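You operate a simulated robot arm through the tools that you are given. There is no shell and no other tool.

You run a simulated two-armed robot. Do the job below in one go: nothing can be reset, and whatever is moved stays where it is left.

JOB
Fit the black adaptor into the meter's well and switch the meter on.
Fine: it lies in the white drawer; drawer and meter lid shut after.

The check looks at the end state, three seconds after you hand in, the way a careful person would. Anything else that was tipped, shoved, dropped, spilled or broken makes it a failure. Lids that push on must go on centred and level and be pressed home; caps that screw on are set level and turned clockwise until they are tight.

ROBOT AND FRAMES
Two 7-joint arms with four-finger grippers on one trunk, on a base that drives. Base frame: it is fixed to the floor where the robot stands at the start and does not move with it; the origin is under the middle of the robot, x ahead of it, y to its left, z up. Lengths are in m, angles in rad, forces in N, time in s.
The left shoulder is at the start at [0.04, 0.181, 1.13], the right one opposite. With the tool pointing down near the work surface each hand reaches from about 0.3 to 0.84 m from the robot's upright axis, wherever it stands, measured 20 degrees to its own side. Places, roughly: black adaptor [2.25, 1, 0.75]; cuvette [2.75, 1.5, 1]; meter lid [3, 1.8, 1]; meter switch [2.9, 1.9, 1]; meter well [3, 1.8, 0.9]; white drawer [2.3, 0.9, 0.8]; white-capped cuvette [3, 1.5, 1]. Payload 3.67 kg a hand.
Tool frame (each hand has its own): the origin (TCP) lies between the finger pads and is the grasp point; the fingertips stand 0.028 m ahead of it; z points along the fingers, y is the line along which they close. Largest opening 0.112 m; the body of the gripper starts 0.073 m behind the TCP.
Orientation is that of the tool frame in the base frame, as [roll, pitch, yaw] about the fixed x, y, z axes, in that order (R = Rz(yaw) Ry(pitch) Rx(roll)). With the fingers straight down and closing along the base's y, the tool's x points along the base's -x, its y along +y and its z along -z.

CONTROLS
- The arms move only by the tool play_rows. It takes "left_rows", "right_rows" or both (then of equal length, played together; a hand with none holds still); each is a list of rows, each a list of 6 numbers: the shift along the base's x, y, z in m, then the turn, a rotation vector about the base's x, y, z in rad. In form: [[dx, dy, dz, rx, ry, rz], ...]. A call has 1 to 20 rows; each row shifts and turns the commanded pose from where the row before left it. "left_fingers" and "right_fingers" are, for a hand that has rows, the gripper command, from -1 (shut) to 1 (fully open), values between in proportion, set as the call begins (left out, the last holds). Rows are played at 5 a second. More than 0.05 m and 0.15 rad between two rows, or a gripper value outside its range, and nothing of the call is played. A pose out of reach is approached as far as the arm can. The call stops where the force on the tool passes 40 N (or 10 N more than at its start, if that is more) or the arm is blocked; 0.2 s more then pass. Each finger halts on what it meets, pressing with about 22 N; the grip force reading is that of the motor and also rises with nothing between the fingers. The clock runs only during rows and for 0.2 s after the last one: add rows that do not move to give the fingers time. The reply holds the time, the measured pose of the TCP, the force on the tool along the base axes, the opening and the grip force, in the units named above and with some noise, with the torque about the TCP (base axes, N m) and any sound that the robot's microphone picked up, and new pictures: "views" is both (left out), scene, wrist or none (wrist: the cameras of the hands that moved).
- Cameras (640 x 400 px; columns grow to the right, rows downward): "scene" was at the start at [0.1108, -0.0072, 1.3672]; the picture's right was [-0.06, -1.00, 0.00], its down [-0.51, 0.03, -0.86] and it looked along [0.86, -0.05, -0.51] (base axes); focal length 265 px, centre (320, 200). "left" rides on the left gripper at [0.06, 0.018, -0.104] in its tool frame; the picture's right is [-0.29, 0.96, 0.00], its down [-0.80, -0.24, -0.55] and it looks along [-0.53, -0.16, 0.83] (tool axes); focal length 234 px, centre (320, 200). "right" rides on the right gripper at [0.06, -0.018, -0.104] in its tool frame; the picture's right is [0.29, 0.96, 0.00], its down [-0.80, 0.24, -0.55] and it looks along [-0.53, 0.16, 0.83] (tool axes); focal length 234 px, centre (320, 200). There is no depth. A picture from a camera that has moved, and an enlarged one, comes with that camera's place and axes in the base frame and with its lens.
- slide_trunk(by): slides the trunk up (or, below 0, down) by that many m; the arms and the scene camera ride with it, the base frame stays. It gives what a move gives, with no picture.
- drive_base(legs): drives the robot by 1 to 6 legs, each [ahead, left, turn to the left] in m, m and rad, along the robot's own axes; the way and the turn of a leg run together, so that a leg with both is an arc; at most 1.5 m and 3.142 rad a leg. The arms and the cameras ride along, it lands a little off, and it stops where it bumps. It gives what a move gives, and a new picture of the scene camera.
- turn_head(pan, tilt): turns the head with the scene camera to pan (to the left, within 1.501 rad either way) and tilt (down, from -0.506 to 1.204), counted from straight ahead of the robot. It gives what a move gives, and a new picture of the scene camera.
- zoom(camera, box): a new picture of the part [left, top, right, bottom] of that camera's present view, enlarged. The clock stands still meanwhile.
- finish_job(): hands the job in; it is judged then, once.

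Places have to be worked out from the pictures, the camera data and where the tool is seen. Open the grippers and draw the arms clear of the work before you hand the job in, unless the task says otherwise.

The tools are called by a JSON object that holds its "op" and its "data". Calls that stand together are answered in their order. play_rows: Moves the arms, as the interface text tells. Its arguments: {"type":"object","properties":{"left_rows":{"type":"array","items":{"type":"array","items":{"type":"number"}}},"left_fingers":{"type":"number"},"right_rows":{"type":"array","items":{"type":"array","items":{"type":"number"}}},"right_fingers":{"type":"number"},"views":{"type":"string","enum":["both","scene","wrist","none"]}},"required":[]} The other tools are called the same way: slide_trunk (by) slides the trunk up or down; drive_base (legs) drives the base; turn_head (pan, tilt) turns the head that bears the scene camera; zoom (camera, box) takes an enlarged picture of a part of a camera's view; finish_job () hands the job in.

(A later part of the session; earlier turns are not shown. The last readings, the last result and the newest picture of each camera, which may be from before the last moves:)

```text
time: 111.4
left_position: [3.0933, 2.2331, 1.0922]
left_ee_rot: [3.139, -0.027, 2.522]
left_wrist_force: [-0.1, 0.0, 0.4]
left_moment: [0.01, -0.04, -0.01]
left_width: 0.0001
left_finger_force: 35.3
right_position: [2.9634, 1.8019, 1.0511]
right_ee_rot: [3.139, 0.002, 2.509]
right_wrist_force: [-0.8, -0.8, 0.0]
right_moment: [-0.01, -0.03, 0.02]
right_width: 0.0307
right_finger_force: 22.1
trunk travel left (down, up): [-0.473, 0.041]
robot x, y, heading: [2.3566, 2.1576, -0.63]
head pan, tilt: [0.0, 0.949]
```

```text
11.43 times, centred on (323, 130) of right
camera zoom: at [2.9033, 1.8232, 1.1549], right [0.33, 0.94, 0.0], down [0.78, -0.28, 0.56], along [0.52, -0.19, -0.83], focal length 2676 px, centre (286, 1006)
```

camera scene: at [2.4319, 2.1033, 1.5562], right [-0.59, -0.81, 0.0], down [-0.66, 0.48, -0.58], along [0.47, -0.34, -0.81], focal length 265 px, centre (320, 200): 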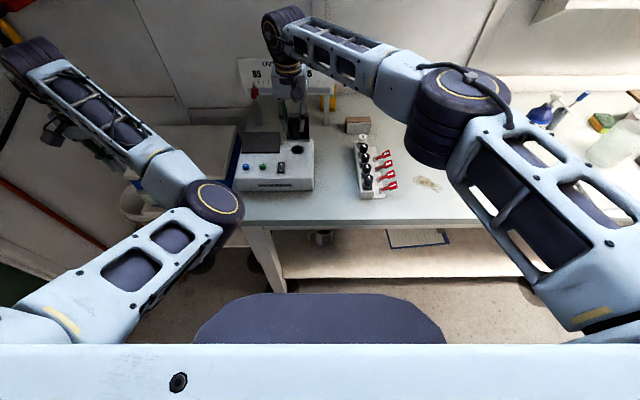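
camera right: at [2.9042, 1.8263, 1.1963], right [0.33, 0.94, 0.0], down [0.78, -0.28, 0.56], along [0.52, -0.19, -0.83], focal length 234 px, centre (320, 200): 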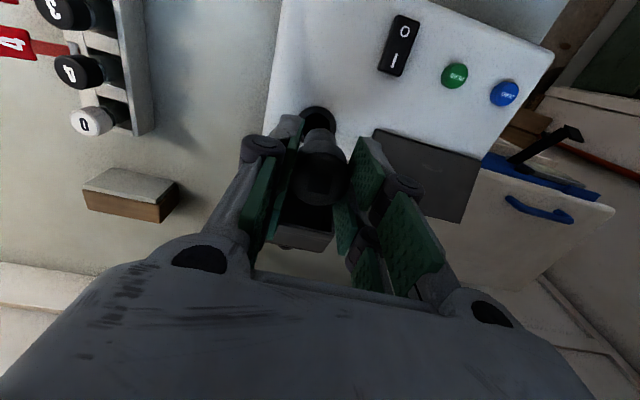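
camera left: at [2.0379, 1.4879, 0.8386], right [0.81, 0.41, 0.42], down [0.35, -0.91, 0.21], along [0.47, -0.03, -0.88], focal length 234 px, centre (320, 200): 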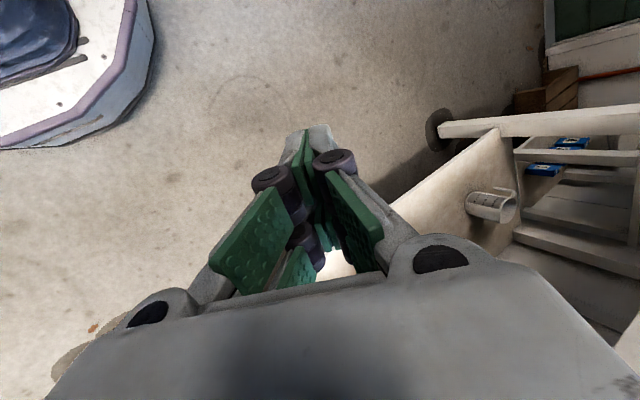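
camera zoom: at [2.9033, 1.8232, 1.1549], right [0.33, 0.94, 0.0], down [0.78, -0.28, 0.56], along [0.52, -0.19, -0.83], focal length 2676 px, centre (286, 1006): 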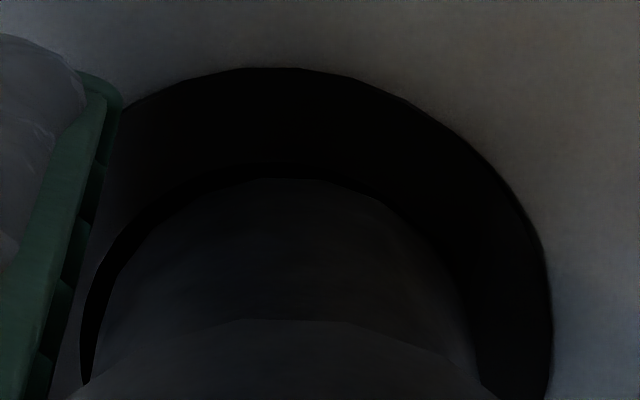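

Combining the two close views, the stem bottom is about 13 mm above the rim and about 3 mm too close to me. I'll shift forward 3 mm, lower 8 mm, and recheck.

{"op": "play_rows", "data": {"right_rows": [[0.0022, -0.0021, 0, 0, 0, 0], [0, 0, -0.008, 0, 0, 0], [0, 0, 0, 0, 0, 0], [0, 0, 0, 0, 0, 0]], "views": "none"}}

{"op": "zoom", "data": {"camera": "scene", "box": [285, 132, 317, 157]}}

{"op": "zoom", "data": {"camera": "right", "box": [295, 112, 351, 147]}}

```text
time: 112.4
left_position: [3.0926, 2.2345, 1.0913]
left_ee_rot: [3.139, -0.027, 2.522]
left_wrist_force: [0.3, 0.6, 0.7]
left_moment: [0.03, 0.01, -0.04]
left_width: 0.0001
left_finger_force: 35.2
right_position: [2.9651, 1.7977, 1.043]
right_ee_rot: [3.139, 0.003, 2.507]
right_wrist_force: [0.2, 0.5, -0.8]
right_moment: [0.02, -0.01, 0.03]
right_width: 0.0309
right_finger_force: 21.7
trunk travel left (down, up): [-0.473, 0.041]
robot x, y, heading: [2.3579, 2.1597, -0.633]
head pan, tilt: [0.0, 0.949]
```

```text
16.00 times, centred on (301, 144) of scene
camera zoom: at [2.4319, 2.1029, 1.5561], right [-0.59, -0.81, 0.0], down [-0.66, 0.48, -0.58], along [0.47, -0.34, -0.81], focal length 4237 px, centre (624, 1088)
```

zoom: 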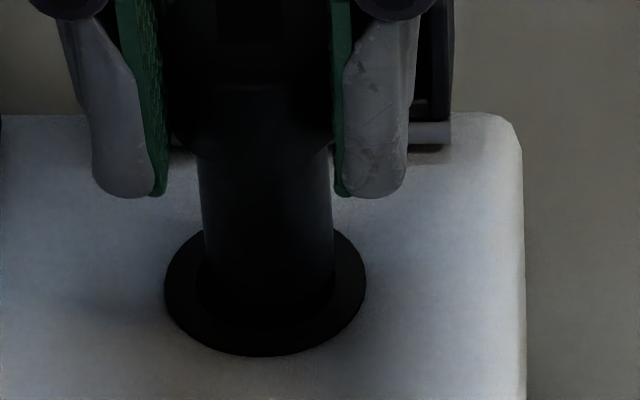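

```text
11.43 times, centred on (323, 130) of right
camera zoom: at [2.906, 1.8199, 1.147], right [0.33, 0.94, 0.0], down [0.78, -0.28, 0.56], along [0.52, -0.19, -0.83], focal length 2676 px, centre (286, 1006)
```

zoom: 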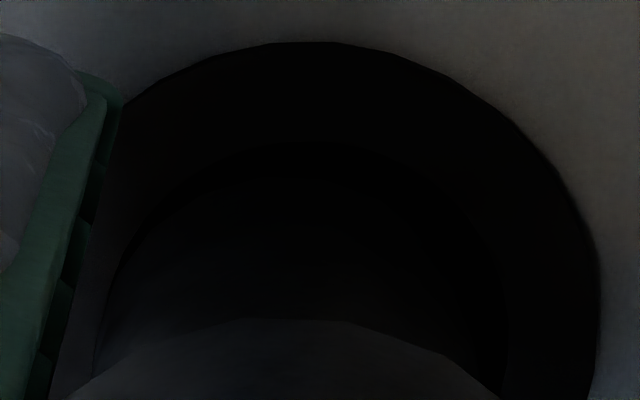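

The two views disagree by a millimetre or so, perhaps because the arm had not settled. I'll let it settle and take fresh pictures.

{"op": "play_rows", "data": {"right_rows": [[0, 0, 0, 0, 0, 0], [0, 0, 0, 0, 0, 0], [0, 0, 0, 0, 0, 0], [0, 0, 0, 0, 0, 0]], "views": "none"}}

{"op": "zoom", "data": {"camera": "right", "box": [280, 100, 376, 160]}}

{"op": "zoom", "data": {"camera": "scene", "box": [277, 125, 325, 155]}}

```text
time: 113.4
left_position: [3.094, 2.2353, 1.0918]
left_ee_rot: [3.139, -0.028, 2.522]
left_wrist_force: [0.1, 0.0, -0.3]
left_moment: [0.03, 0.03, -0.01]
left_width: 0.0
left_finger_force: 35.4
right_position: [2.9651, 1.7984, 1.0428]
right_ee_rot: [-3.142, 0.002, 2.507]
right_wrist_force: [0.1, 0.5, -1.5]
right_moment: [0.03, 0.03, -0.01]
right_width: 0.0305
right_finger_force: 22.1
trunk travel left (down, up): [-0.473, 0.041]
robot x, y, heading: [2.3561, 2.1572, -0.636]
head pan, tilt: [0.0, 0.949]
```

```text
6.67 times, centred on (328, 130) of right
camera zoom: at [2.906, 1.8199, 1.1469], right [0.33, 0.94, 0.0], down [0.78, -0.28, 0.56], along [0.52, -0.19, -0.83], focal length 1561 px, centre (267, 667)
```

zoom: 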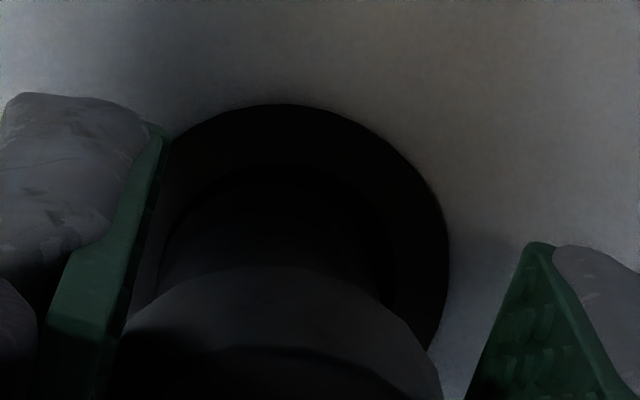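

```text
13.33 times, centred on (301, 140) of scene
camera zoom: at [2.4319, 2.1028, 1.5561], right [-0.59, -0.81, 0.0], down [-0.66, 0.48, -0.58], along [0.47, -0.34, -0.81], focal length 3531 px, centre (573, 1000)
```

zoom: 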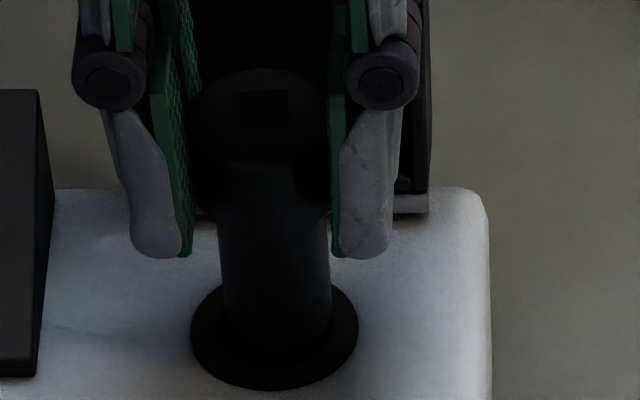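

After settling, the stem needs about 1 mm to the left and a touch forward. I'll apply that and lower 8 mm in small steps while watching the force.

{"op": "play_rows", "data": {"right_rows": [[0.0012, 0.0003, 0, 0, 0, 0], [0, 0, 0, 0, 0, 0], [0, 0, -0.002, 0, 0, 0], [0, 0, -0.002, 0, 0, 0], [0, 0, -0.002, 0, 0, 0], [0, 0, -0.002, 0, 0, 0], [0, 0, 0, 0, 0, 0]], "views": "none"}}

{"op": "zoom", "data": {"camera": "scene", "box": [277, 125, 325, 155]}}

{"op": "zoom", "data": {"camera": "right", "box": [280, 100, 376, 160]}}

```text
time: 115.0
left_position: [3.0938, 2.2341, 1.0924]
left_ee_rot: [3.138, -0.028, 2.522]
left_wrist_force: [0.3, 0.1, 0.2]
left_moment: [0.05, -0.02, 0.02]
left_width: 0.0
left_finger_force: 36.3
right_position: [2.9671, 1.7995, 1.0354]
right_ee_rot: [3.139, 0.004, 2.508]
right_wrist_force: [-0.6, -0.2, -1.0]
right_moment: [0.0, -0.02, -0.02]
right_width: 0.0305
right_finger_force: 22.0
trunk travel left (down, up): [-0.473, 0.041]
robot x, y, heading: [2.3578, 2.1607, -0.637]
head pan, tilt: [0.0, 0.949]
```

```text
13.33 times, centred on (301, 140) of scene
camera zoom: at [2.432, 2.1029, 1.5561], right [-0.59, -0.81, 0.0], down [-0.66, 0.48, -0.58], along [0.47, -0.34, -0.81], focal length 3531 px, centre (573, 1000)
```

zoom: 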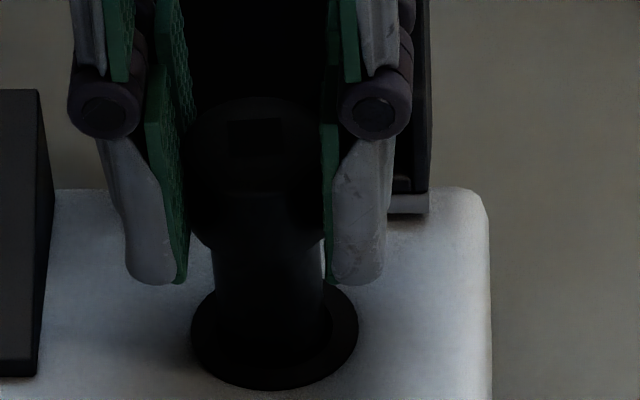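

```text
6.67 times, centred on (328, 130) of right
camera zoom: at [2.9076, 1.8212, 1.1386], right [0.33, 0.94, 0.0], down [0.78, -0.28, 0.56], along [0.52, -0.19, -0.83], focal length 1561 px, centre (267, 667)
```

zoom: 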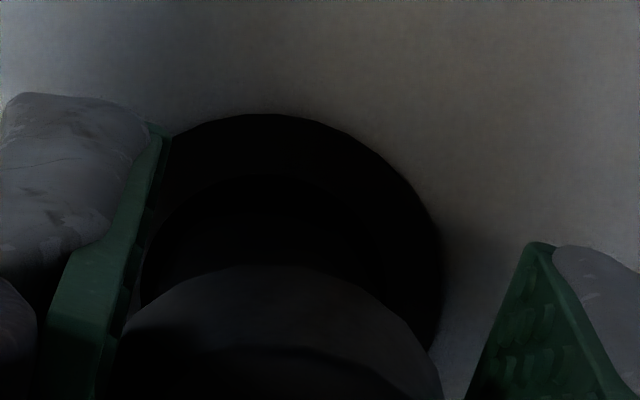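

No contact yet, but the arm moved about 2 mm when I asked for 1, so the stem is now about 1.5 mm left and about 1 mm far. I'll lift slightly, correct, and look again.

{"op": "play_rows", "data": {"right_rows": [[0, 0, 0.003, 0, 0, 0], [-0.0016, -0.0005, 0, 0, 0, 0], [0, 0, 0, 0, 0, 0], [0, 0, 0, 0, 0, 0], [0, 0, 0, 0, 0, 0]], "views": "none"}}

{"op": "zoom", "data": {"camera": "scene", "box": [277, 125, 325, 155]}}

{"op": "zoom", "data": {"camera": "right", "box": [280, 100, 376, 160]}}

```text
time: 116.2
left_position: [3.0936, 2.2347, 1.0904]
left_ee_rot: [3.137, -0.03, 2.521]
left_wrist_force: [-0.2, -0.5, 0.1]
left_moment: [0.02, -0.02, -0.03]
left_width: 0.0
left_finger_force: 34.9
right_position: [2.965, 1.7993, 1.0378]
right_ee_rot: [3.138, 0.002, 2.507]
right_wrist_force: [-0.1, 0.3, -0.1]
right_moment: [-0.02, -0.03, 0.02]
right_width: 0.0308
right_finger_force: 21.6
trunk travel left (down, up): [-0.473, 0.041]
robot x, y, heading: [2.3581, 2.1595, -0.63]
head pan, tilt: [0.0, 0.949]
```

```text
13.33 times, centred on (301, 140) of scene
camera zoom: at [2.4319, 2.1027, 1.5561], right [-0.59, -0.81, 0.0], down [-0.66, 0.48, -0.58], along [0.47, -0.34, -0.81], focal length 3531 px, centre (573, 1000)
```

zoom: 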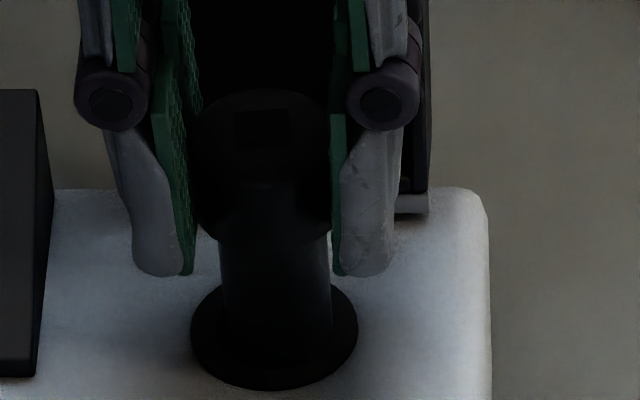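

```text
6.67 times, centred on (328, 130) of right
camera zoom: at [2.9056, 1.8201, 1.142], right [0.33, 0.94, 0.0], down [0.78, -0.28, 0.56], along [0.52, -0.19, -0.83], focal length 1561 px, centre (267, 667)
```

zoom: 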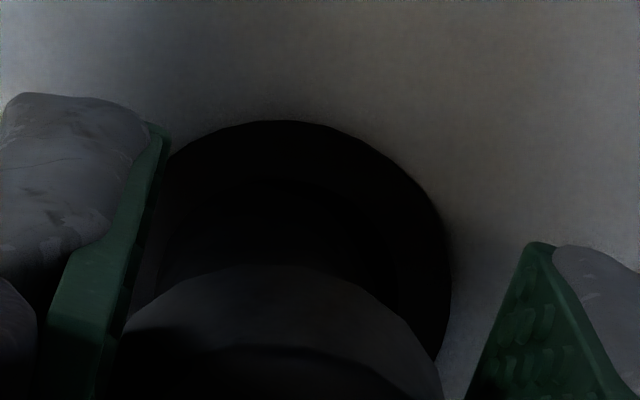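

Both views now show the stem centred on the well to within about half a millimetre. I'll lower slowly and watch the force.

{"op": "play_rows", "data": {"right_rows": [[0, 0, -0.002, 0, 0, 0], [0, 0, -0.002, 0, 0, 0], [0, 0, -0.002, 0, 0, 0], [0, 0, -0.002, 0, 0, 0], [0, 0, -0.002, 0, 0, 0], [0, 0, 0, 0, 0, 0]], "views": "none"}}

{"op": "zoom", "data": {"camera": "scene", "box": [277, 125, 325, 155]}}

{"op": "zoom", "data": {"camera": "right", "box": [280, 100, 376, 160]}}

```text
time: 117.6
left_position: [3.093, 2.2339, 1.0912]
left_ee_rot: [3.138, -0.026, 2.523]
left_wrist_force: [-0.1, 0.6, 0.1]
left_moment: [0.01, -0.01, 0.02]
left_width: 0.0001
left_finger_force: 35.9
right_position: [2.9651, 1.7997, 1.027]
right_ee_rot: [3.14, 0.002, 2.508]
right_wrist_force: [0.3, 3.0, 0.4]
right_moment: [0.06, -0.08, 0.01]
right_width: 0.0307
right_finger_force: 21.5
trunk travel left (down, up): [-0.473, 0.041]
robot x, y, heading: [2.3566, 2.1585, -0.626]
head pan, tilt: [0.0, 0.949]
```

```text
13.33 times, centred on (301, 140) of scene
camera zoom: at [2.432, 2.1031, 1.5561], right [-0.59, -0.81, 0.0], down [-0.66, 0.48, -0.58], along [0.47, -0.34, -0.81], focal length 3531 px, centre (573, 1000)
```

zoom: 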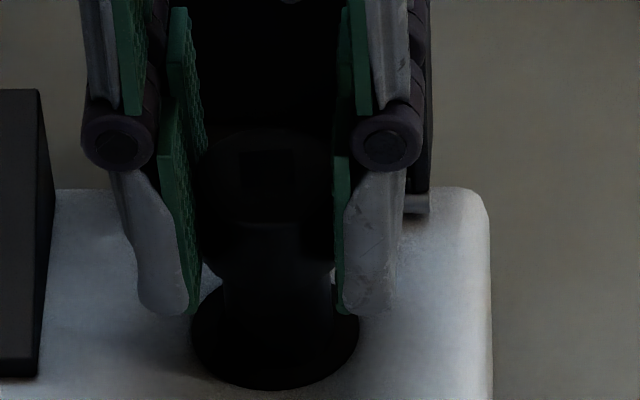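

```text
6.67 times, centred on (328, 130) of right
camera zoom: at [2.9053, 1.8205, 1.131], right [0.33, 0.94, 0.0], down [0.78, -0.28, 0.56], along [0.52, -0.18, -0.83], focal length 1561 px, centre (267, 667)
```

zoom: 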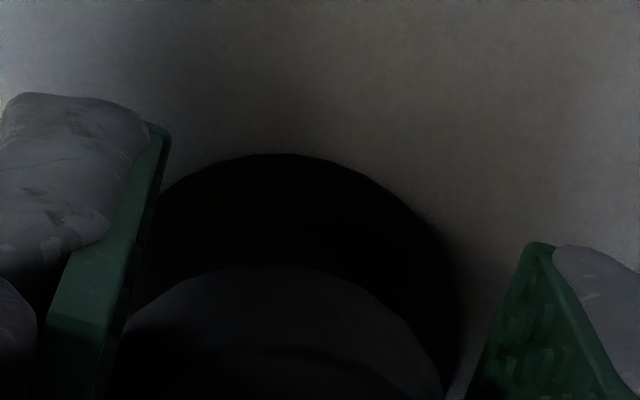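

The stem has entered the hole (about 10 mm in) with only light side contact. I'll continue down in small steps, easing sideways slightly.

{"op": "play_rows", "data": {"right_rows": [[0, 0.0006, -0.002, 0, 0, 0], [0, 0, -0.002, 0, 0, 0], [0, 0, -0.002, 0, 0, 0], [0, 0, -0.002, 0, 0, 0], [0, 0, -0.002, 0, 0, 0], [0, 0, -0.002, 0, 0, 0], [0, 0, 0, 0, 0, 0]], "views": "none"}}

{"op": "zoom", "data": {"camera": "scene", "box": [269, 120, 333, 160]}}

```text
time: 119.2
left_position: [3.0936, 2.2342, 1.0921]
left_ee_rot: [3.139, -0.028, 2.522]
left_wrist_force: [-0.4, -0.2, -0.1]
left_moment: [0.0, 0.05, -0.01]
left_width: 0.0003
left_finger_force: 35.8
right_position: [2.9652, 1.799, 1.0148]
right_ee_rot: [3.139, 0.003, 2.508]
right_wrist_force: [-0.3, -0.6, -0.7]
right_moment: [-0.04, -0.03, -0.01]
right_width: 0.0306
right_finger_force: 21.8
trunk travel left (down, up): [-0.473, 0.041]
robot x, y, heading: [2.3569, 2.1624, -0.634]
head pan, tilt: [0.0, 0.949]
```

```text
10.00 times, centred on (301, 140) of scene
camera zoom: at [2.432, 2.1028, 1.5561], right [-0.59, -0.81, 0.0], down [-0.66, 0.48, -0.58], along [0.47, -0.34, -0.81], focal length 2648 px, centre (510, 800)
```

zoom: 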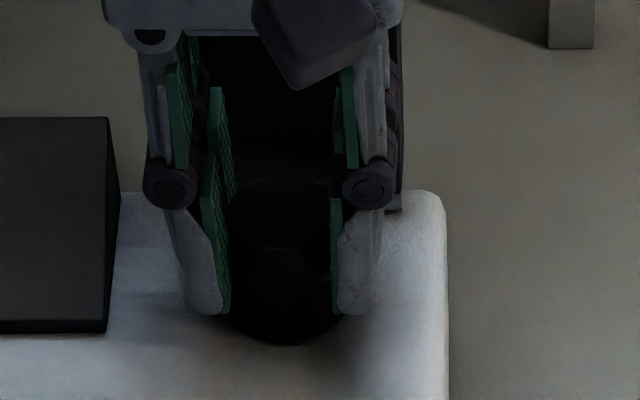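

It's sliding in freely. I'll continue slowly until the head seats.

{"op": "play_rows", "data": {"right_rows": [[0, 0, -0.002, 0, 0, 0], [0, 0, -0.002, 0, 0, 0], [0, 0, -0.002, 0, 0, 0], [0, 0, -0.0015, 0, 0, 0], [0, 0, -0.0015, 0, 0, 0], [0, 0, 0, 0, 0, 0]], "views": "none"}}

{"op": "zoom", "data": {"camera": "scene", "box": [269, 120, 333, 160]}}

{"op": "zoom", "data": {"camera": "right", "box": [240, 90, 400, 190]}}

```text
time: 120.6
left_position: [3.0929, 2.2339, 1.092]
left_ee_rot: [3.138, -0.027, 2.521]
left_wrist_force: [1.0, -0.5, -0.2]
left_moment: [-0.01, 0.0, 0.01]
left_width: 0.0001
left_finger_force: 35.4
right_position: [2.9644, 1.7991, 1.0061]
right_ee_rot: [3.141, 0.002, 2.508]
right_wrist_force: [0.7, -0.5, 0.2]
right_moment: [-0.01, -0.02, -0.03]
right_width: 0.031
right_finger_force: 22.0
trunk travel left (down, up): [-0.473, 0.041]
robot x, y, heading: [2.3558, 2.1601, -0.631]
head pan, tilt: [0.0, 0.949]
```

```text
10.00 times, centred on (301, 140) of scene
camera zoom: at [2.432, 2.1028, 1.5561], right [-0.59, -0.81, 0.0], down [-0.66, 0.48, -0.58], along [0.47, -0.34, -0.81], focal length 2648 px, centre (510, 800)
```

zoom: 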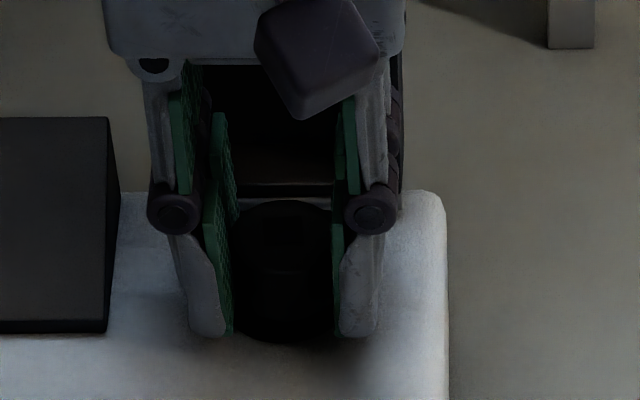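

```text
4.00 times, centred on (320, 140) of right
camera zoom: at [2.9055, 1.8208, 1.1098], right [0.33, 0.94, 0.0], down [0.78, -0.28, 0.56], along [0.52, -0.18, -0.83], focal length 937 px, centre (320, 440)
```

zoom: 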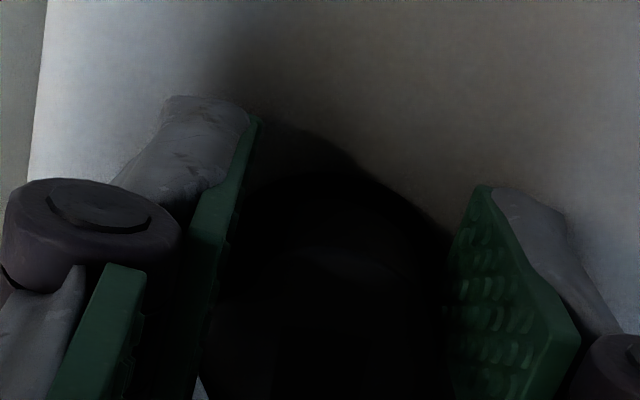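

Still no vertical contact. I'll keep lowering in 1 mm steps until something bears.

{"op": "play_rows", "data": {"right_rows": [[0, 0, -0.001, 0, 0, 0], [0, 0, -0.001, 0, 0, 0], [0, 0, -0.001, 0, 0, 0], [0, 0, -0.001, 0, 0, 0], [0, 0, 0, 0, 0, 0]], "views": "none"}}

```text
time: 121.8
left_position: [3.0932, 2.2355, 1.0918]
left_ee_rot: [3.139, -0.027, 2.521]
left_wrist_force: [-0.5, 0.3, -0.1]
left_moment: [-0.02, -0.01, 0.0]
left_width: 0.0
left_finger_force: 35.6
right_position: [2.9647, 1.8006, 1.0015]
right_ee_rot: [3.139, 0.001, 2.509]
right_wrist_force: [-0.5, 0.1, 0.4]
right_moment: [0.0, 0.0, 0.0]
right_width: 0.0307
right_finger_force: 22.1
trunk travel left (down, up): [-0.473, 0.041]
robot x, y, heading: [2.3548, 2.1579, -0.63]
head pan, tilt: [0.0, 0.949]
```

{"op": "play_rows", "data": {"right_rows": [[0, 0, -0.001, 0, 0, 0], [0, 0, -0.001, 0, 0, 0], [0, 0, -0.001, 0, 0, 0], [0, 0, 0, 0, 0, 0]], "views": "none"}}

{"op": "zoom", "data": {"camera": "scene", "box": [269, 120, 333, 160]}}

```text
time: 122.8
left_position: [3.0918, 2.234, 1.0915]
left_ee_rot: [3.138, -0.029, 2.522]
left_wrist_force: [0.2, -0.4, 0.2]
left_moment: [0.01, -0.02, 0.01]
left_width: 0.0
left_finger_force: 36.0
right_position: [2.9655, 1.7996, 0.9995]
right_ee_rot: [3.139, 0.002, 2.508]
right_wrist_force: [-0.3, -0.3, 0.0]
right_moment: [0.04, -0.02, -0.01]
right_width: 0.0306
right_finger_force: 22.2
trunk travel left (down, up): [-0.473, 0.041]
robot x, y, heading: [2.3531, 2.1609, -0.634]
head pan, tilt: [0.0, 0.949]
```

```text
10.00 times, centred on (301, 140) of scene
camera zoom: at [2.4319, 2.1028, 1.5561], right [-0.59, -0.81, 0.0], down [-0.66, 0.48, -0.58], along [0.47, -0.34, -0.81], focal length 2648 px, centre (510, 800)
```

zoom: 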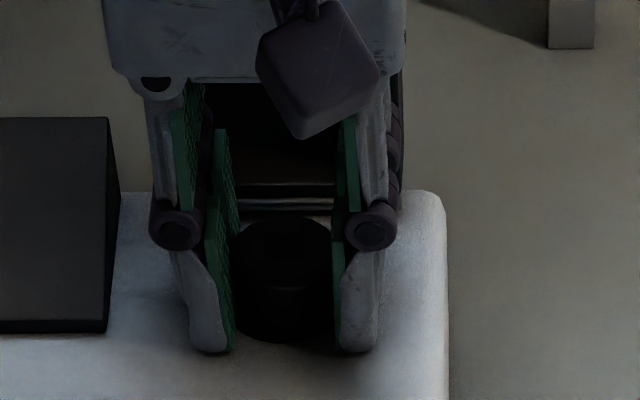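

Still free. Fingertips are about 3 mm above the meter top now, so I'll go down only a little more, watching for contact.

{"op": "play_rows", "data": {"right_rows": [[0, 0, -0.001, 0, 0, 0], [0, 0, -0.001, 0, 0, 0], [0, 0, 0, 0, 0, 0]], "views": "none"}}

```text
time: 123.6
left_position: [3.0924, 2.2349, 1.0915]
left_ee_rot: [3.139, -0.026, 2.521]
left_wrist_force: [-0.3, 0.3, 0.2]
left_moment: [0.03, -0.01, -0.01]
left_width: 0.0
left_finger_force: 35.6
right_position: [2.9646, 1.8, 0.9995]
right_ee_rot: [3.14, 0.004, 2.508]
right_wrist_force: [2.4, 0.1, 7.8]
right_moment: [0.01, 0.01, 0.02]
right_width: 0.0309
right_finger_force: 21.9
trunk travel left (down, up): [-0.473, 0.041]
robot x, y, heading: [2.3554, 2.1602, -0.631]
head pan, tilt: [0.0, 0.949]
```

Contact: about 8 N upward with no sideways moment, so the head or fingertips have met the meter. I'll press 1 mm more, then open the fingers a little to release.

{"op": "play_rows", "data": {"right_rows": [[0, 0, -0.001, 0, 0, 0], [0, 0, 0, 0, 0, 0]], "views": "none"}}

{"op": "play_rows", "data": {"right_rows": [[0, 0, 0.001, 0, 0, 0], [0, 0, 0, 0, 0, 0], [0, 0, 0, 0, 0, 0]], "right_fingers": -0.1, "views": "none"}}

{"op": "zoom", "data": {"camera": "scene", "box": [269, 120, 333, 160]}}

{"op": "zoom", "data": {"camera": "right", "box": [240, 100, 400, 200]}}

```text
time: 124.2
left_position: [3.0929, 2.2352, 1.0919]
left_ee_rot: [3.137, -0.026, 2.522]
left_wrist_force: [0.2, 0.8, 0.6]
left_moment: [0.0, -0.01, 0.01]
left_width: 0.0003
left_finger_force: 35.4
right_position: [2.9631, 1.7988, 0.9987]
right_ee_rot: [3.14, 0.004, 2.508]
right_wrist_force: [6.6, -2.3, 19.1]
right_moment: [-0.05, -0.02, 0.04]
right_width: 0.0306
right_finger_force: 22.2
trunk travel left (down, up): [-0.473, 0.041]
robot x, y, heading: [2.3572, 2.1598, -0.633]
head pan, tilt: [0.0, 0.949]
```

```text
time: 125.0
left_position: [3.0924, 2.2347, 1.0923]
left_ee_rot: [3.138, -0.027, 2.521]
left_wrist_force: [-0.2, 0.4, -0.2]
left_moment: [-0.02, 0.02, 0.0]
left_width: 0.0
left_finger_force: 35.6
right_position: [2.9644, 1.7998, 0.9967]
right_ee_rot: [3.141, 0.0, 2.508]
right_wrist_force: [0.3, 0.0, -0.1]
right_moment: [-0.05, 0.0, -0.08]
right_width: 0.0504
right_finger_force: 0.1
trunk travel left (down, up): [-0.473, 0.041]
robot x, y, heading: [2.3573, 2.1601, -0.632]
head pan, tilt: [0.0, 0.949]
```

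```text
10.00 times, centred on (301, 140) of scene
camera zoom: at [2.4318, 2.1029, 1.556], right [-0.59, -0.81, 0.0], down [-0.66, 0.48, -0.58], along [0.47, -0.34, -0.81], focal length 2648 px, centre (510, 800)
```

zoom: 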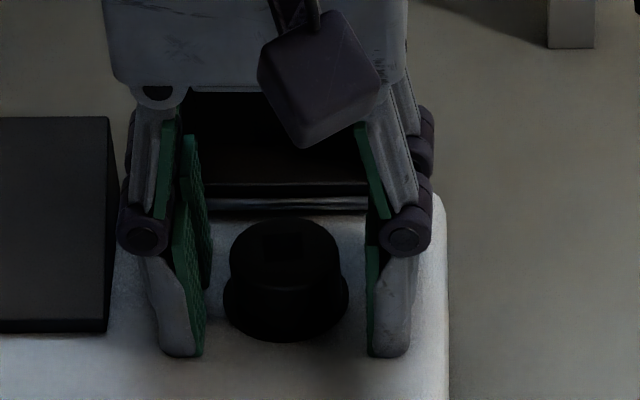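

```text
4.00 times, centred on (320, 150) of right
camera zoom: at [2.9055, 1.8209, 1.1004], right [0.33, 0.94, 0.0], down [0.78, -0.28, 0.55], along [0.52, -0.18, -0.83], focal length 937 px, centre (320, 400)
```

zoom: 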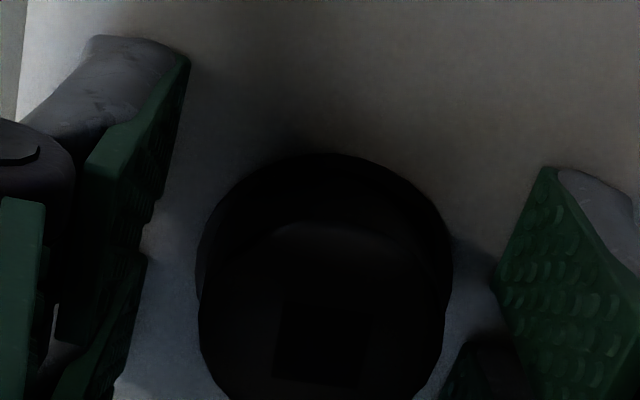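

The head is sitting squarely on the well's rim, free between the open fingers. I'll lift straight up and back to view the adaptor and the lid.

{"op": "play_rows", "data": {"right_rows": [[0, 0, 0.01, 0, 0, 0], [0, 0, 0.02, 0, 0, 0], [0, 0, 0.04, 0, 0, 0], [0, 0, 0.045, 0, 0, 0], [0, 0, 0.045, 0, 0, 0], [-0.0323, 0.0236, 0.02, 0, 0, 0], [-0.0323, 0.0236, 0.02, 0, 0, 0], [0, 0, 0, 0, 0, 0]], "views": "both"}}

{"op": "zoom", "data": {"camera": "scene", "box": [257, 85, 337, 185]}}

{"op": "zoom", "data": {"camera": "right", "box": [200, 20, 440, 170]}}

```text
time: 126.8
left_position: [3.0943, 2.2358, 1.0913]
left_ee_rot: [3.138, -0.028, 2.522]
left_wrist_force: [0.4, -0.6, -0.4]
left_moment: [0.0, -0.01, 0.03]
left_width: 0.0001
left_finger_force: 35.2
right_position: [2.8997, 1.8491, 1.1955]
right_ee_rot: [3.141, 0.001, 2.507]
right_wrist_force: [-0.1, -0.6, 0.4]
right_moment: [0.02, 0.01, -0.01]
right_width: 0.0503
right_finger_force: 0.2
trunk travel left (down, up): [-0.473, 0.041]
robot x, y, heading: [2.3535, 2.1597, -0.632]
head pan, tilt: [0.0, 0.949]
camera scene: at [2.4331, 2.1032, 1.556], right [-0.59, -0.81, 0.0], down [-0.66, 0.48, -0.58], along [0.47, -0.34, -0.81], focal length 265 px, centre (320, 200)
camera right: at [2.8393, 1.8691, 1.2994], right [0.34, 0.94, 0.0], down [0.78, -0.28, 0.55], along [0.52, -0.19, -0.83], focal length 234 px, centre (320, 200)
```

scene: 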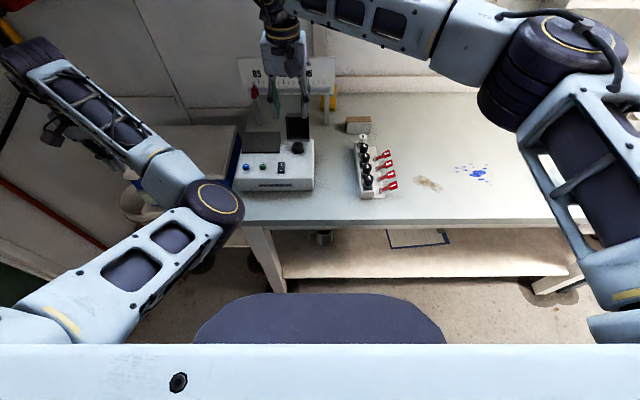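
right: 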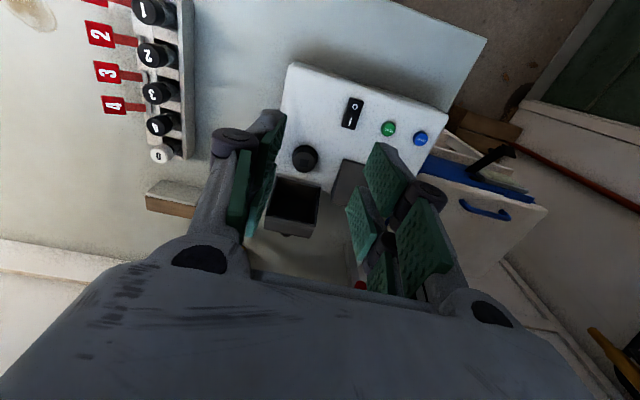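

```text
4.00 times, centred on (297, 135) of scene
camera zoom: at [2.4331, 2.1032, 1.556], right [-0.59, -0.81, 0.0], down [-0.66, 0.48, -0.58], along [0.47, -0.34, -0.81], focal length 1059 px, centre (412, 460)
```

zoom: 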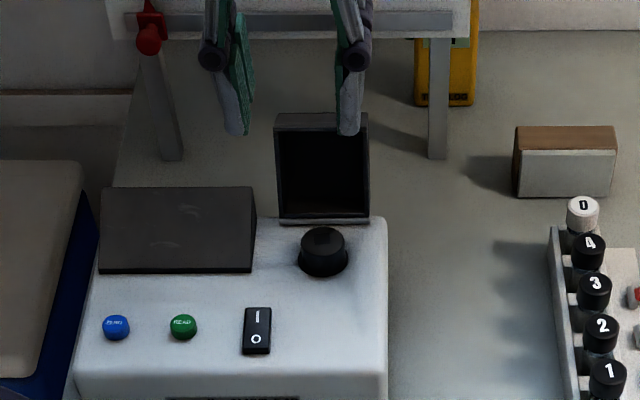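

```text
2.67 times, centred on (320, 95) of right
camera zoom: at [2.8393, 1.8691, 1.2994], right [0.34, 0.94, 0.0], down [0.78, -0.28, 0.55], along [0.52, -0.19, -0.83], focal length 624 px, centre (320, 480)
```

zoom: 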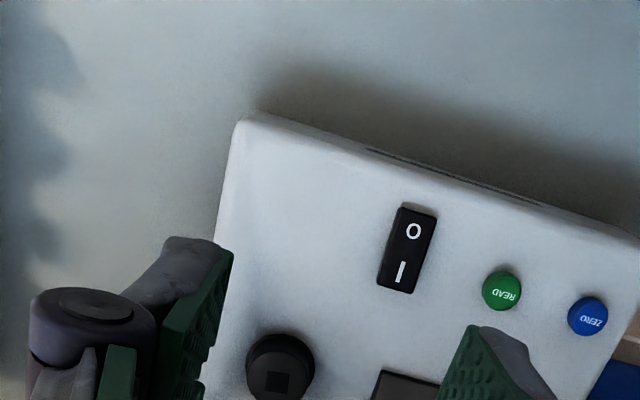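

The adaptor is standing squarely in the well. Now I'll look closely at the open lid from the wrist camera.

{"op": "zoom", "data": {"camera": "right", "box": [235, 130, 355, 250]}}

{"op": "turn_head", "data": {"pan": 0.2, "tilt": 0.7}}

{"op": "zoom", "data": {"camera": "scene", "box": [320, 140, 420, 240]}}

```text
3.33 times, centred on (295, 190) of right
camera zoom: at [2.8393, 1.8691, 1.2994], right [0.34, 0.94, 0.0], down [0.78, -0.28, 0.55], along [0.52, -0.19, -0.83], focal length 781 px, centre (403, 233)
```

zoom: 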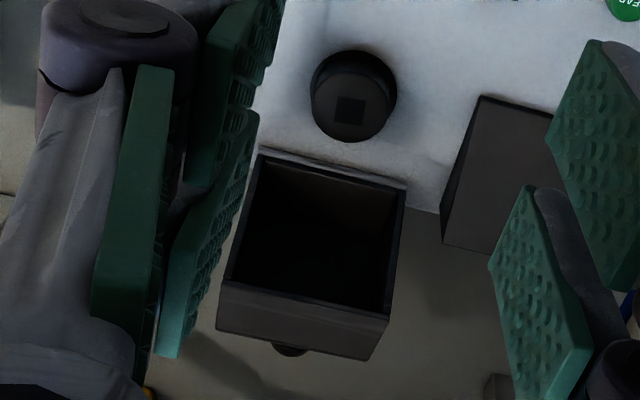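

```text
time: 127.5
left_position: [3.0929, 2.2346, 1.0916]
left_ee_rot: [3.138, -0.028, 2.523]
left_wrist_force: [-0.1, -0.2, 0.4]
left_moment: [-0.01, 0.0, -0.03]
left_width: 0.0
left_finger_force: 35.7
right_position: [2.8978, 1.8467, 1.1963]
right_ee_rot: [3.139, 0.003, 2.507]
right_wrist_force: [-0.1, -0.1, -0.1]
right_moment: [-0.02, -0.03, 0.0]
right_width: 0.0505
right_finger_force: 0.0
trunk travel left (down, up): [-0.473, 0.041]
robot x, y, heading: [2.3549, 2.163, -0.634]
head pan, tilt: [0.201, 0.7]
camera scene: at [2.4504, 2.1099, 1.5758], right [-0.42, -0.91, 0.0], down [-0.59, 0.27, -0.76], along [0.69, -0.32, -0.65], focal length 265 px, centre (320, 200)
```

scene: 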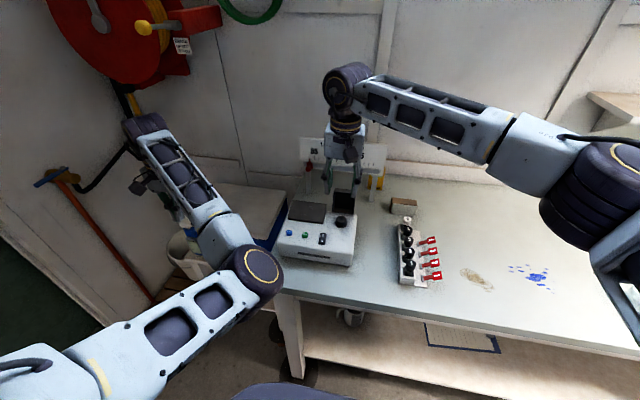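

```text
4.00 times, centred on (370, 190) of scene
camera zoom: at [2.4504, 2.1099, 1.5758], right [-0.42, -0.91, 0.0], down [-0.59, 0.27, -0.76], along [0.69, -0.32, -0.65], focal length 1059 px, centre (120, 240)
```

zoom: 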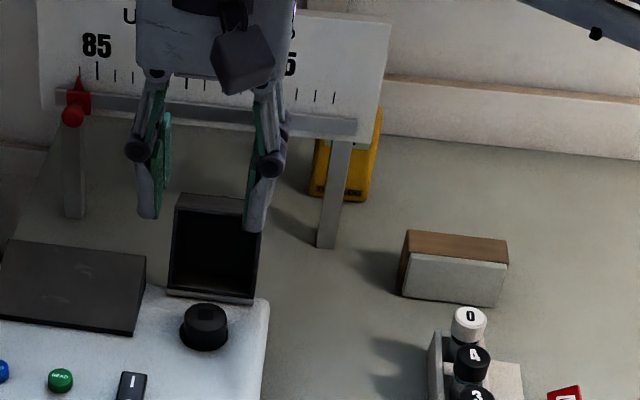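

The lid leans back about 17° past upright; its top back edge is near z 1.04, about 9 cm behind the well, with a small knob on its back. I'll pitch the right gripper forward, open it enough to straddle the knob, and reach over behind the lid.

{"op": "play_rows", "data": {"right_rows": [[0.0202, -0.0147, 0, -0.059, -0.0807, 0], [0.0302, -0.0221, 0, -0.059, -0.0807, 0], [0.0302, -0.0221, 0, -0.059, -0.0807, 0], [0.0302, -0.0221, -0.01, -0.059, -0.0807, 0], [0.0302, -0.0221, -0.01, -0.059, -0.0807, 0], [0, 0, 0, 0, 0, 0]], "right_fingers": -0.357, "views": "both"}}

```text
time: 128.9
left_position: [3.0925, 2.2351, 1.0913]
left_ee_rot: [3.138, -0.028, 2.522]
left_wrist_force: [-0.1, 0.4, 0.7]
left_moment: [-0.01, 0.0, 0.03]
left_width: 0.0001
left_finger_force: 35.8
right_position: [3.04, 1.7455, 1.1759]
right_ee_rot: [3.141, 0.503, 2.507]
right_wrist_force: [-0.1, -0.4, -0.2]
right_moment: [0.0, -0.01, 0.02]
right_width: 0.0358
right_finger_force: 0.1
trunk travel left (down, up): [-0.473, 0.041]
robot x, y, heading: [2.3556, 2.1609, -0.631]
head pan, tilt: [0.201, 0.7]
camera scene: at [2.4497, 2.1104, 1.5759], right [-0.42, -0.91, 0.0], down [-0.58, 0.27, -0.77], along [0.69, -0.32, -0.64], focal length 265 px, centre (320, 200)
camera right: at [2.9466, 1.7918, 1.2376], right [0.36, 0.92, -0.14], down [0.49, -0.06, 0.87], along [0.79, -0.38, -0.47], focal length 234 px, centre (320, 200)
```

scene: 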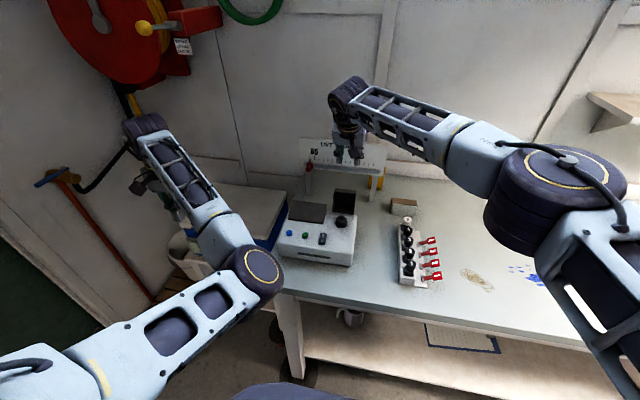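
right: 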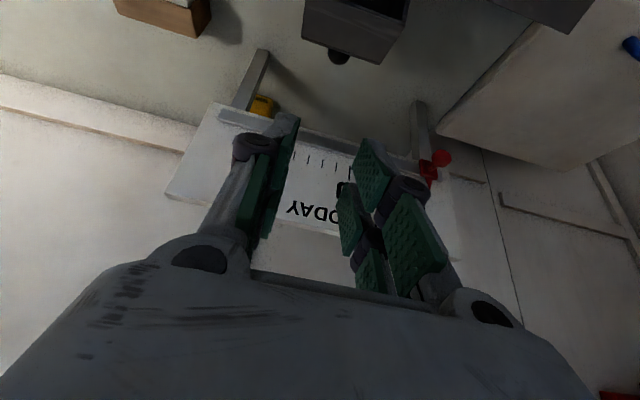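

The fingers straddle the knob's line, with the scale board still about 0.11 m beyond. I'll go 18 mm further forward and descend behind the lid.

{"op": "play_rows", "data": {"right_rows": [[0.0145, -0.0106, 0, 0, 0, 0], [0, 0, -0.04, 0, 0, 0], [0, 0, -0.04, 0, 0, 0], [0, 0, -0.025, 0, 0, 0], [0, 0, 0, 0, 0, 0]], "views": "both"}}

{"op": "zoom", "data": {"camera": "scene", "box": [290, 130, 410, 230]}}

```text
time: 130.1
left_position: [3.0934, 2.2345, 1.0913]
left_ee_rot: [3.137, -0.026, 2.521]
left_wrist_force: [-1.0, 0.1, 0.1]
left_moment: [0.01, -0.01, 0.02]
left_width: 0.0001
left_finger_force: 35.6
right_position: [3.0552, 1.7332, 1.0699]
right_ee_rot: [3.14, 0.502, 2.508]
right_wrist_force: [0.1, 0.6, 0.0]
right_moment: [0.01, 0.01, -0.01]
right_width: 0.0363
right_finger_force: 0.1
trunk travel left (down, up): [-0.473, 0.041]
robot x, y, heading: [2.3575, 2.1588, -0.633]
head pan, tilt: [0.201, 0.7]
camera scene: at [2.4499, 2.11, 1.5759], right [-0.42, -0.91, 0.0], down [-0.59, 0.27, -0.76], along [0.69, -0.32, -0.64], focal length 265 px, centre (320, 200)
camera right: at [2.9614, 1.7797, 1.1322], right [0.36, 0.92, -0.14], down [0.49, -0.06, 0.87], along [0.79, -0.38, -0.47], focal length 234 px, centre (320, 200)
```

scene: 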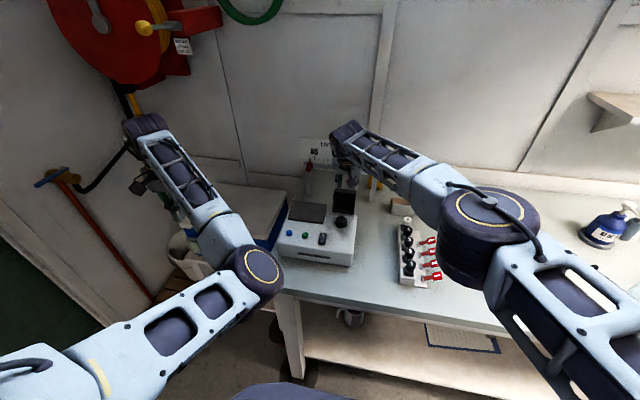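
right: 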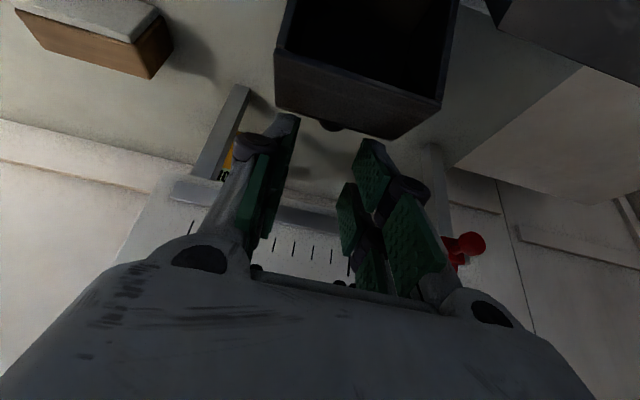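

```text
4.00 times, centred on (350, 180) of scene
camera zoom: at [2.4499, 2.11, 1.5759], right [-0.42, -0.91, 0.0], down [-0.59, 0.27, -0.76], along [0.69, -0.32, -0.64], focal length 1059 px, centre (200, 280)
```

zoom: 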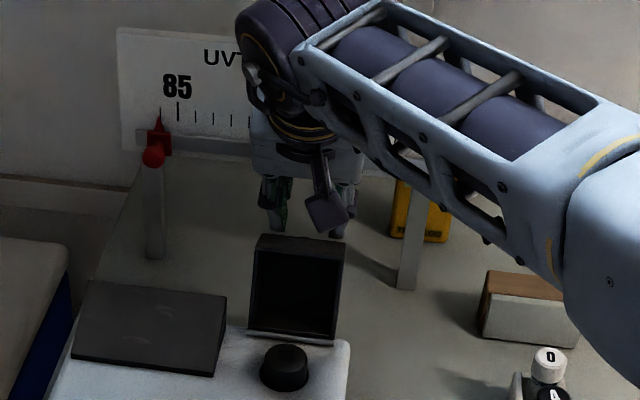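

The fingertips are behind the lid's back edge with clearance. I'll go down 2 cm more, then pull gently toward me to tip the lid forward.

{"op": "play_rows", "data": {"right_rows": [[0, 0, -0.01, 0, 0, 0], [0, 0, -0.01, 0, 0, 0], [-0.0081, 0.0059, 0, 0, 0, 0], [-0.0081, 0.0059, 0, 0, 0, 0], [-0.0081, 0.0059, 0, 0, 0, 0], [-0.0081, 0.0059, 0, 0, 0, 0], [0, 0, 0, 0, 0, 0]], "views": "both"}}

{"op": "zoom", "data": {"camera": "scene", "box": [290, 130, 410, 230]}}

```text
time: 130.8
left_position: [3.0929, 2.2341, 1.0922]
left_ee_rot: [3.137, -0.025, 2.522]
left_wrist_force: [0.9, -0.2, -0.5]
left_moment: [0.03, 0.02, 0.0]
left_width: 0.0001
left_finger_force: 35.8
right_position: [3.0578, 1.7301, 1.0616]
right_ee_rot: [3.139, 0.516, 2.507]
right_wrist_force: [2.2, -0.6, 4.1]
right_moment: [-0.21, -0.03, 0.13]
right_width: 0.0364
right_finger_force: 0.1
trunk travel left (down, up): [-0.473, 0.041]
robot x, y, heading: [2.355, 2.1623, -0.632]
head pan, tilt: [0.201, 0.7]
stopped in row 3 (right hand): the force on the tool passed its limit at 46 N (the readings are from after the stop); the commanded pose is now the measured one
camera scene: at [2.4498, 2.1103, 1.5758], right [-0.42, -0.91, 0.0], down [-0.59, 0.27, -0.76], along [0.69, -0.32, -0.64], focal length 265 px, centre (320, 200)
camera right: at [2.964, 1.7766, 1.1228], right [0.36, 0.92, -0.14], down [0.48, -0.06, 0.88], along [0.8, -0.39, -0.46], focal length 234 px, centre (320, 200)
```

scene: 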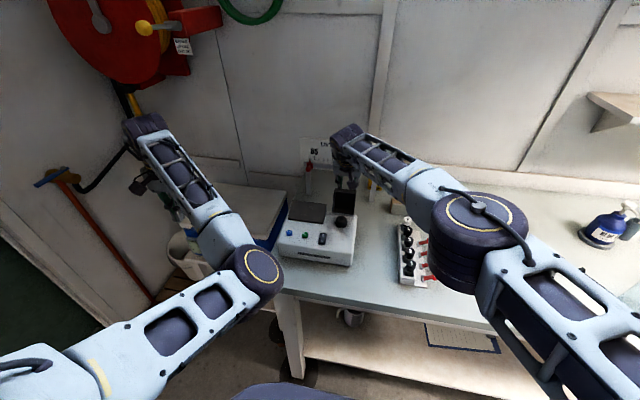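
right: 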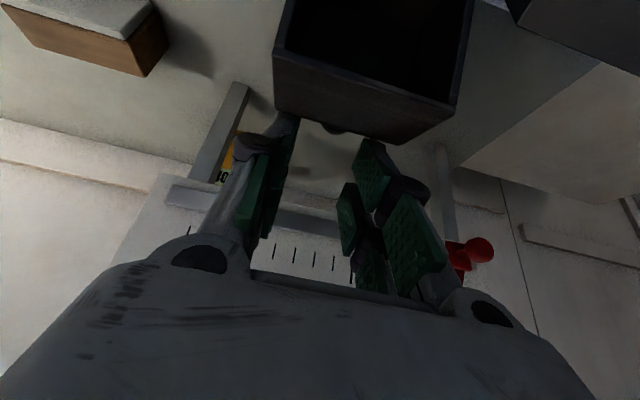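

```text
4.00 times, centred on (350, 180) of scene
camera zoom: at [2.4498, 2.1103, 1.5758], right [-0.42, -0.91, 0.0], down [-0.59, 0.27, -0.76], along [0.69, -0.32, -0.64], focal length 1059 px, centre (200, 280)
```

zoom: 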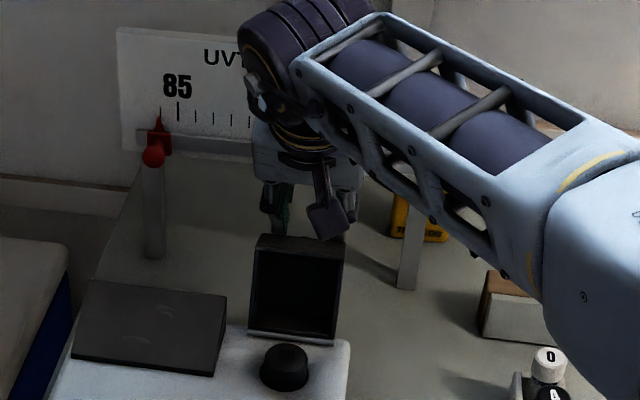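

The descent met something at z ≈ 1.06 on the right-hand side. I'll look closely from the wrist camera before moving.

{"op": "zoom", "data": {"camera": "right", "box": [230, 60, 470, 210]}}

{"op": "zoom", "data": {"camera": "scene", "box": [320, 165, 384, 215]}}

```text
2.67 times, centred on (350, 135) of right
camera zoom: at [2.964, 1.7766, 1.1228], right [0.36, 0.92, -0.14], down [0.48, -0.06, 0.88], along [0.8, -0.39, -0.46], focal length 624 px, centre (240, 373)
```

zoom: 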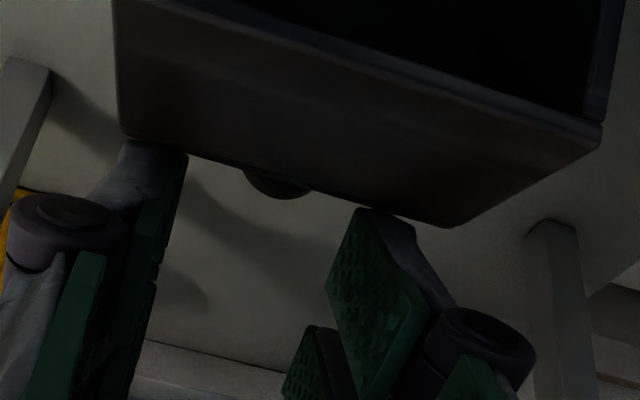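

```text
8.00 times, centred on (352, 190) of scene
camera zoom: at [2.4498, 2.1103, 1.5758], right [-0.42, -0.91, 0.0], down [-0.59, 0.27, -0.76], along [0.69, -0.32, -0.64], focal length 2119 px, centre (64, 280)
```

zoom: 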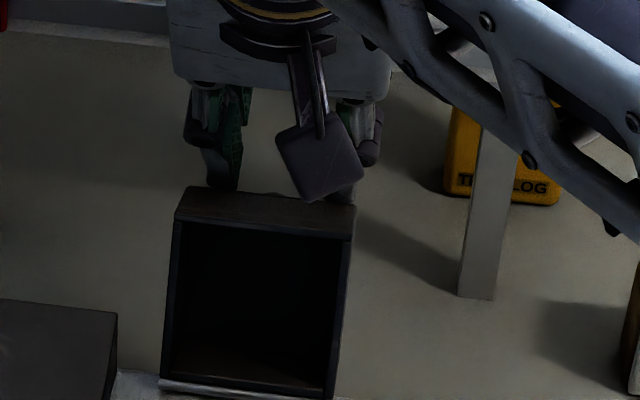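

The finger blades are wider than I assumed, so their near side is already against the lid's back edge, and pulling level wedges it. I'll pull along the edge's own arc instead, toward me and slightly up.

{"op": "play_rows", "data": {"right_rows": [[-0.0032, 0.0024, 0.002, 0, 0, 0], [-0.0063, 0.0046, 0.0056, 0, 0, 0], [-0.0067, 0.0049, 0.0047, 0, 0, 0], [-0.0071, 0.0052, 0.0037, 0, 0, 0], [-0.0074, 0.0054, 0.0027, 0, 0, 0], [0, 0, 0, 0, 0, 0]], "views": "both"}}

{"op": "zoom", "data": {"camera": "scene", "box": [320, 165, 384, 215]}}

```text
time: 132.2
left_position: [3.0928, 2.2337, 1.0919]
left_ee_rot: [3.138, -0.029, 2.522]
left_wrist_force: [-0.1, 0.3, 0.5]
left_moment: [0.01, 0.04, -0.03]
left_width: 0.0
left_finger_force: 35.4
right_position: [3.0277, 1.7531, 1.0774]
right_ee_rot: [3.141, 0.514, 2.508]
right_wrist_force: [1.1, -0.5, 0.1]
right_moment: [0.0, 0.02, -0.02]
right_width: 0.036
right_finger_force: 0.0
trunk travel left (down, up): [-0.473, 0.041]
robot x, y, heading: [2.3568, 2.1608, -0.637]
head pan, tilt: [0.201, 0.7]
camera scene: at [2.451, 2.1102, 1.5757], right [-0.42, -0.91, 0.0], down [-0.59, 0.27, -0.76], along [0.69, -0.32, -0.64], focal length 265 px, centre (320, 200)
camera right: at [2.9335, 1.7996, 1.139], right [0.36, 0.92, -0.14], down [0.48, -0.06, 0.87], along [0.8, -0.39, -0.46], focal length 234 px, centre (320, 200)
```

scene: 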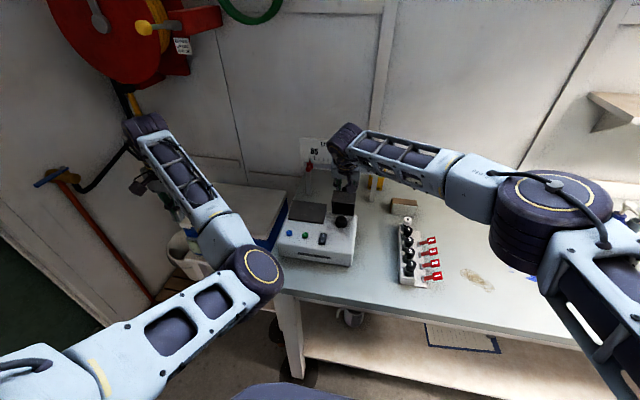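
right: 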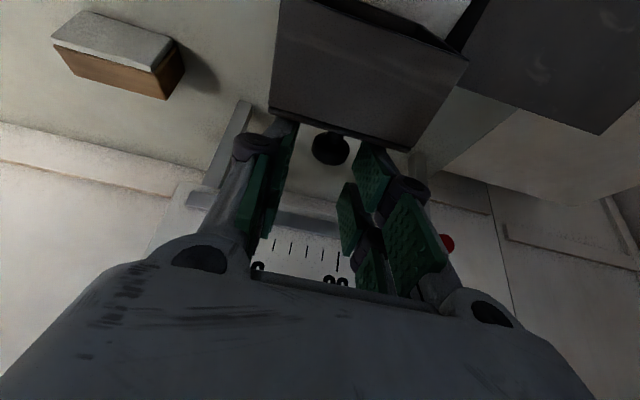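

```text
8.00 times, centred on (352, 190) of scene
camera zoom: at [2.451, 2.1102, 1.5757], right [-0.42, -0.91, 0.0], down [-0.59, 0.27, -0.76], along [0.69, -0.32, -0.64], focal length 2119 px, centre (64, 280)
```

zoom: 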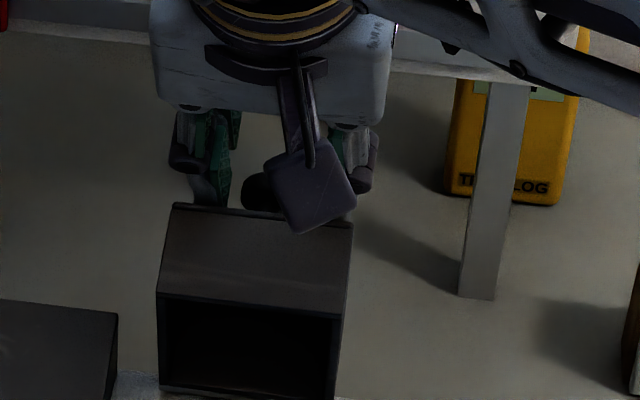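

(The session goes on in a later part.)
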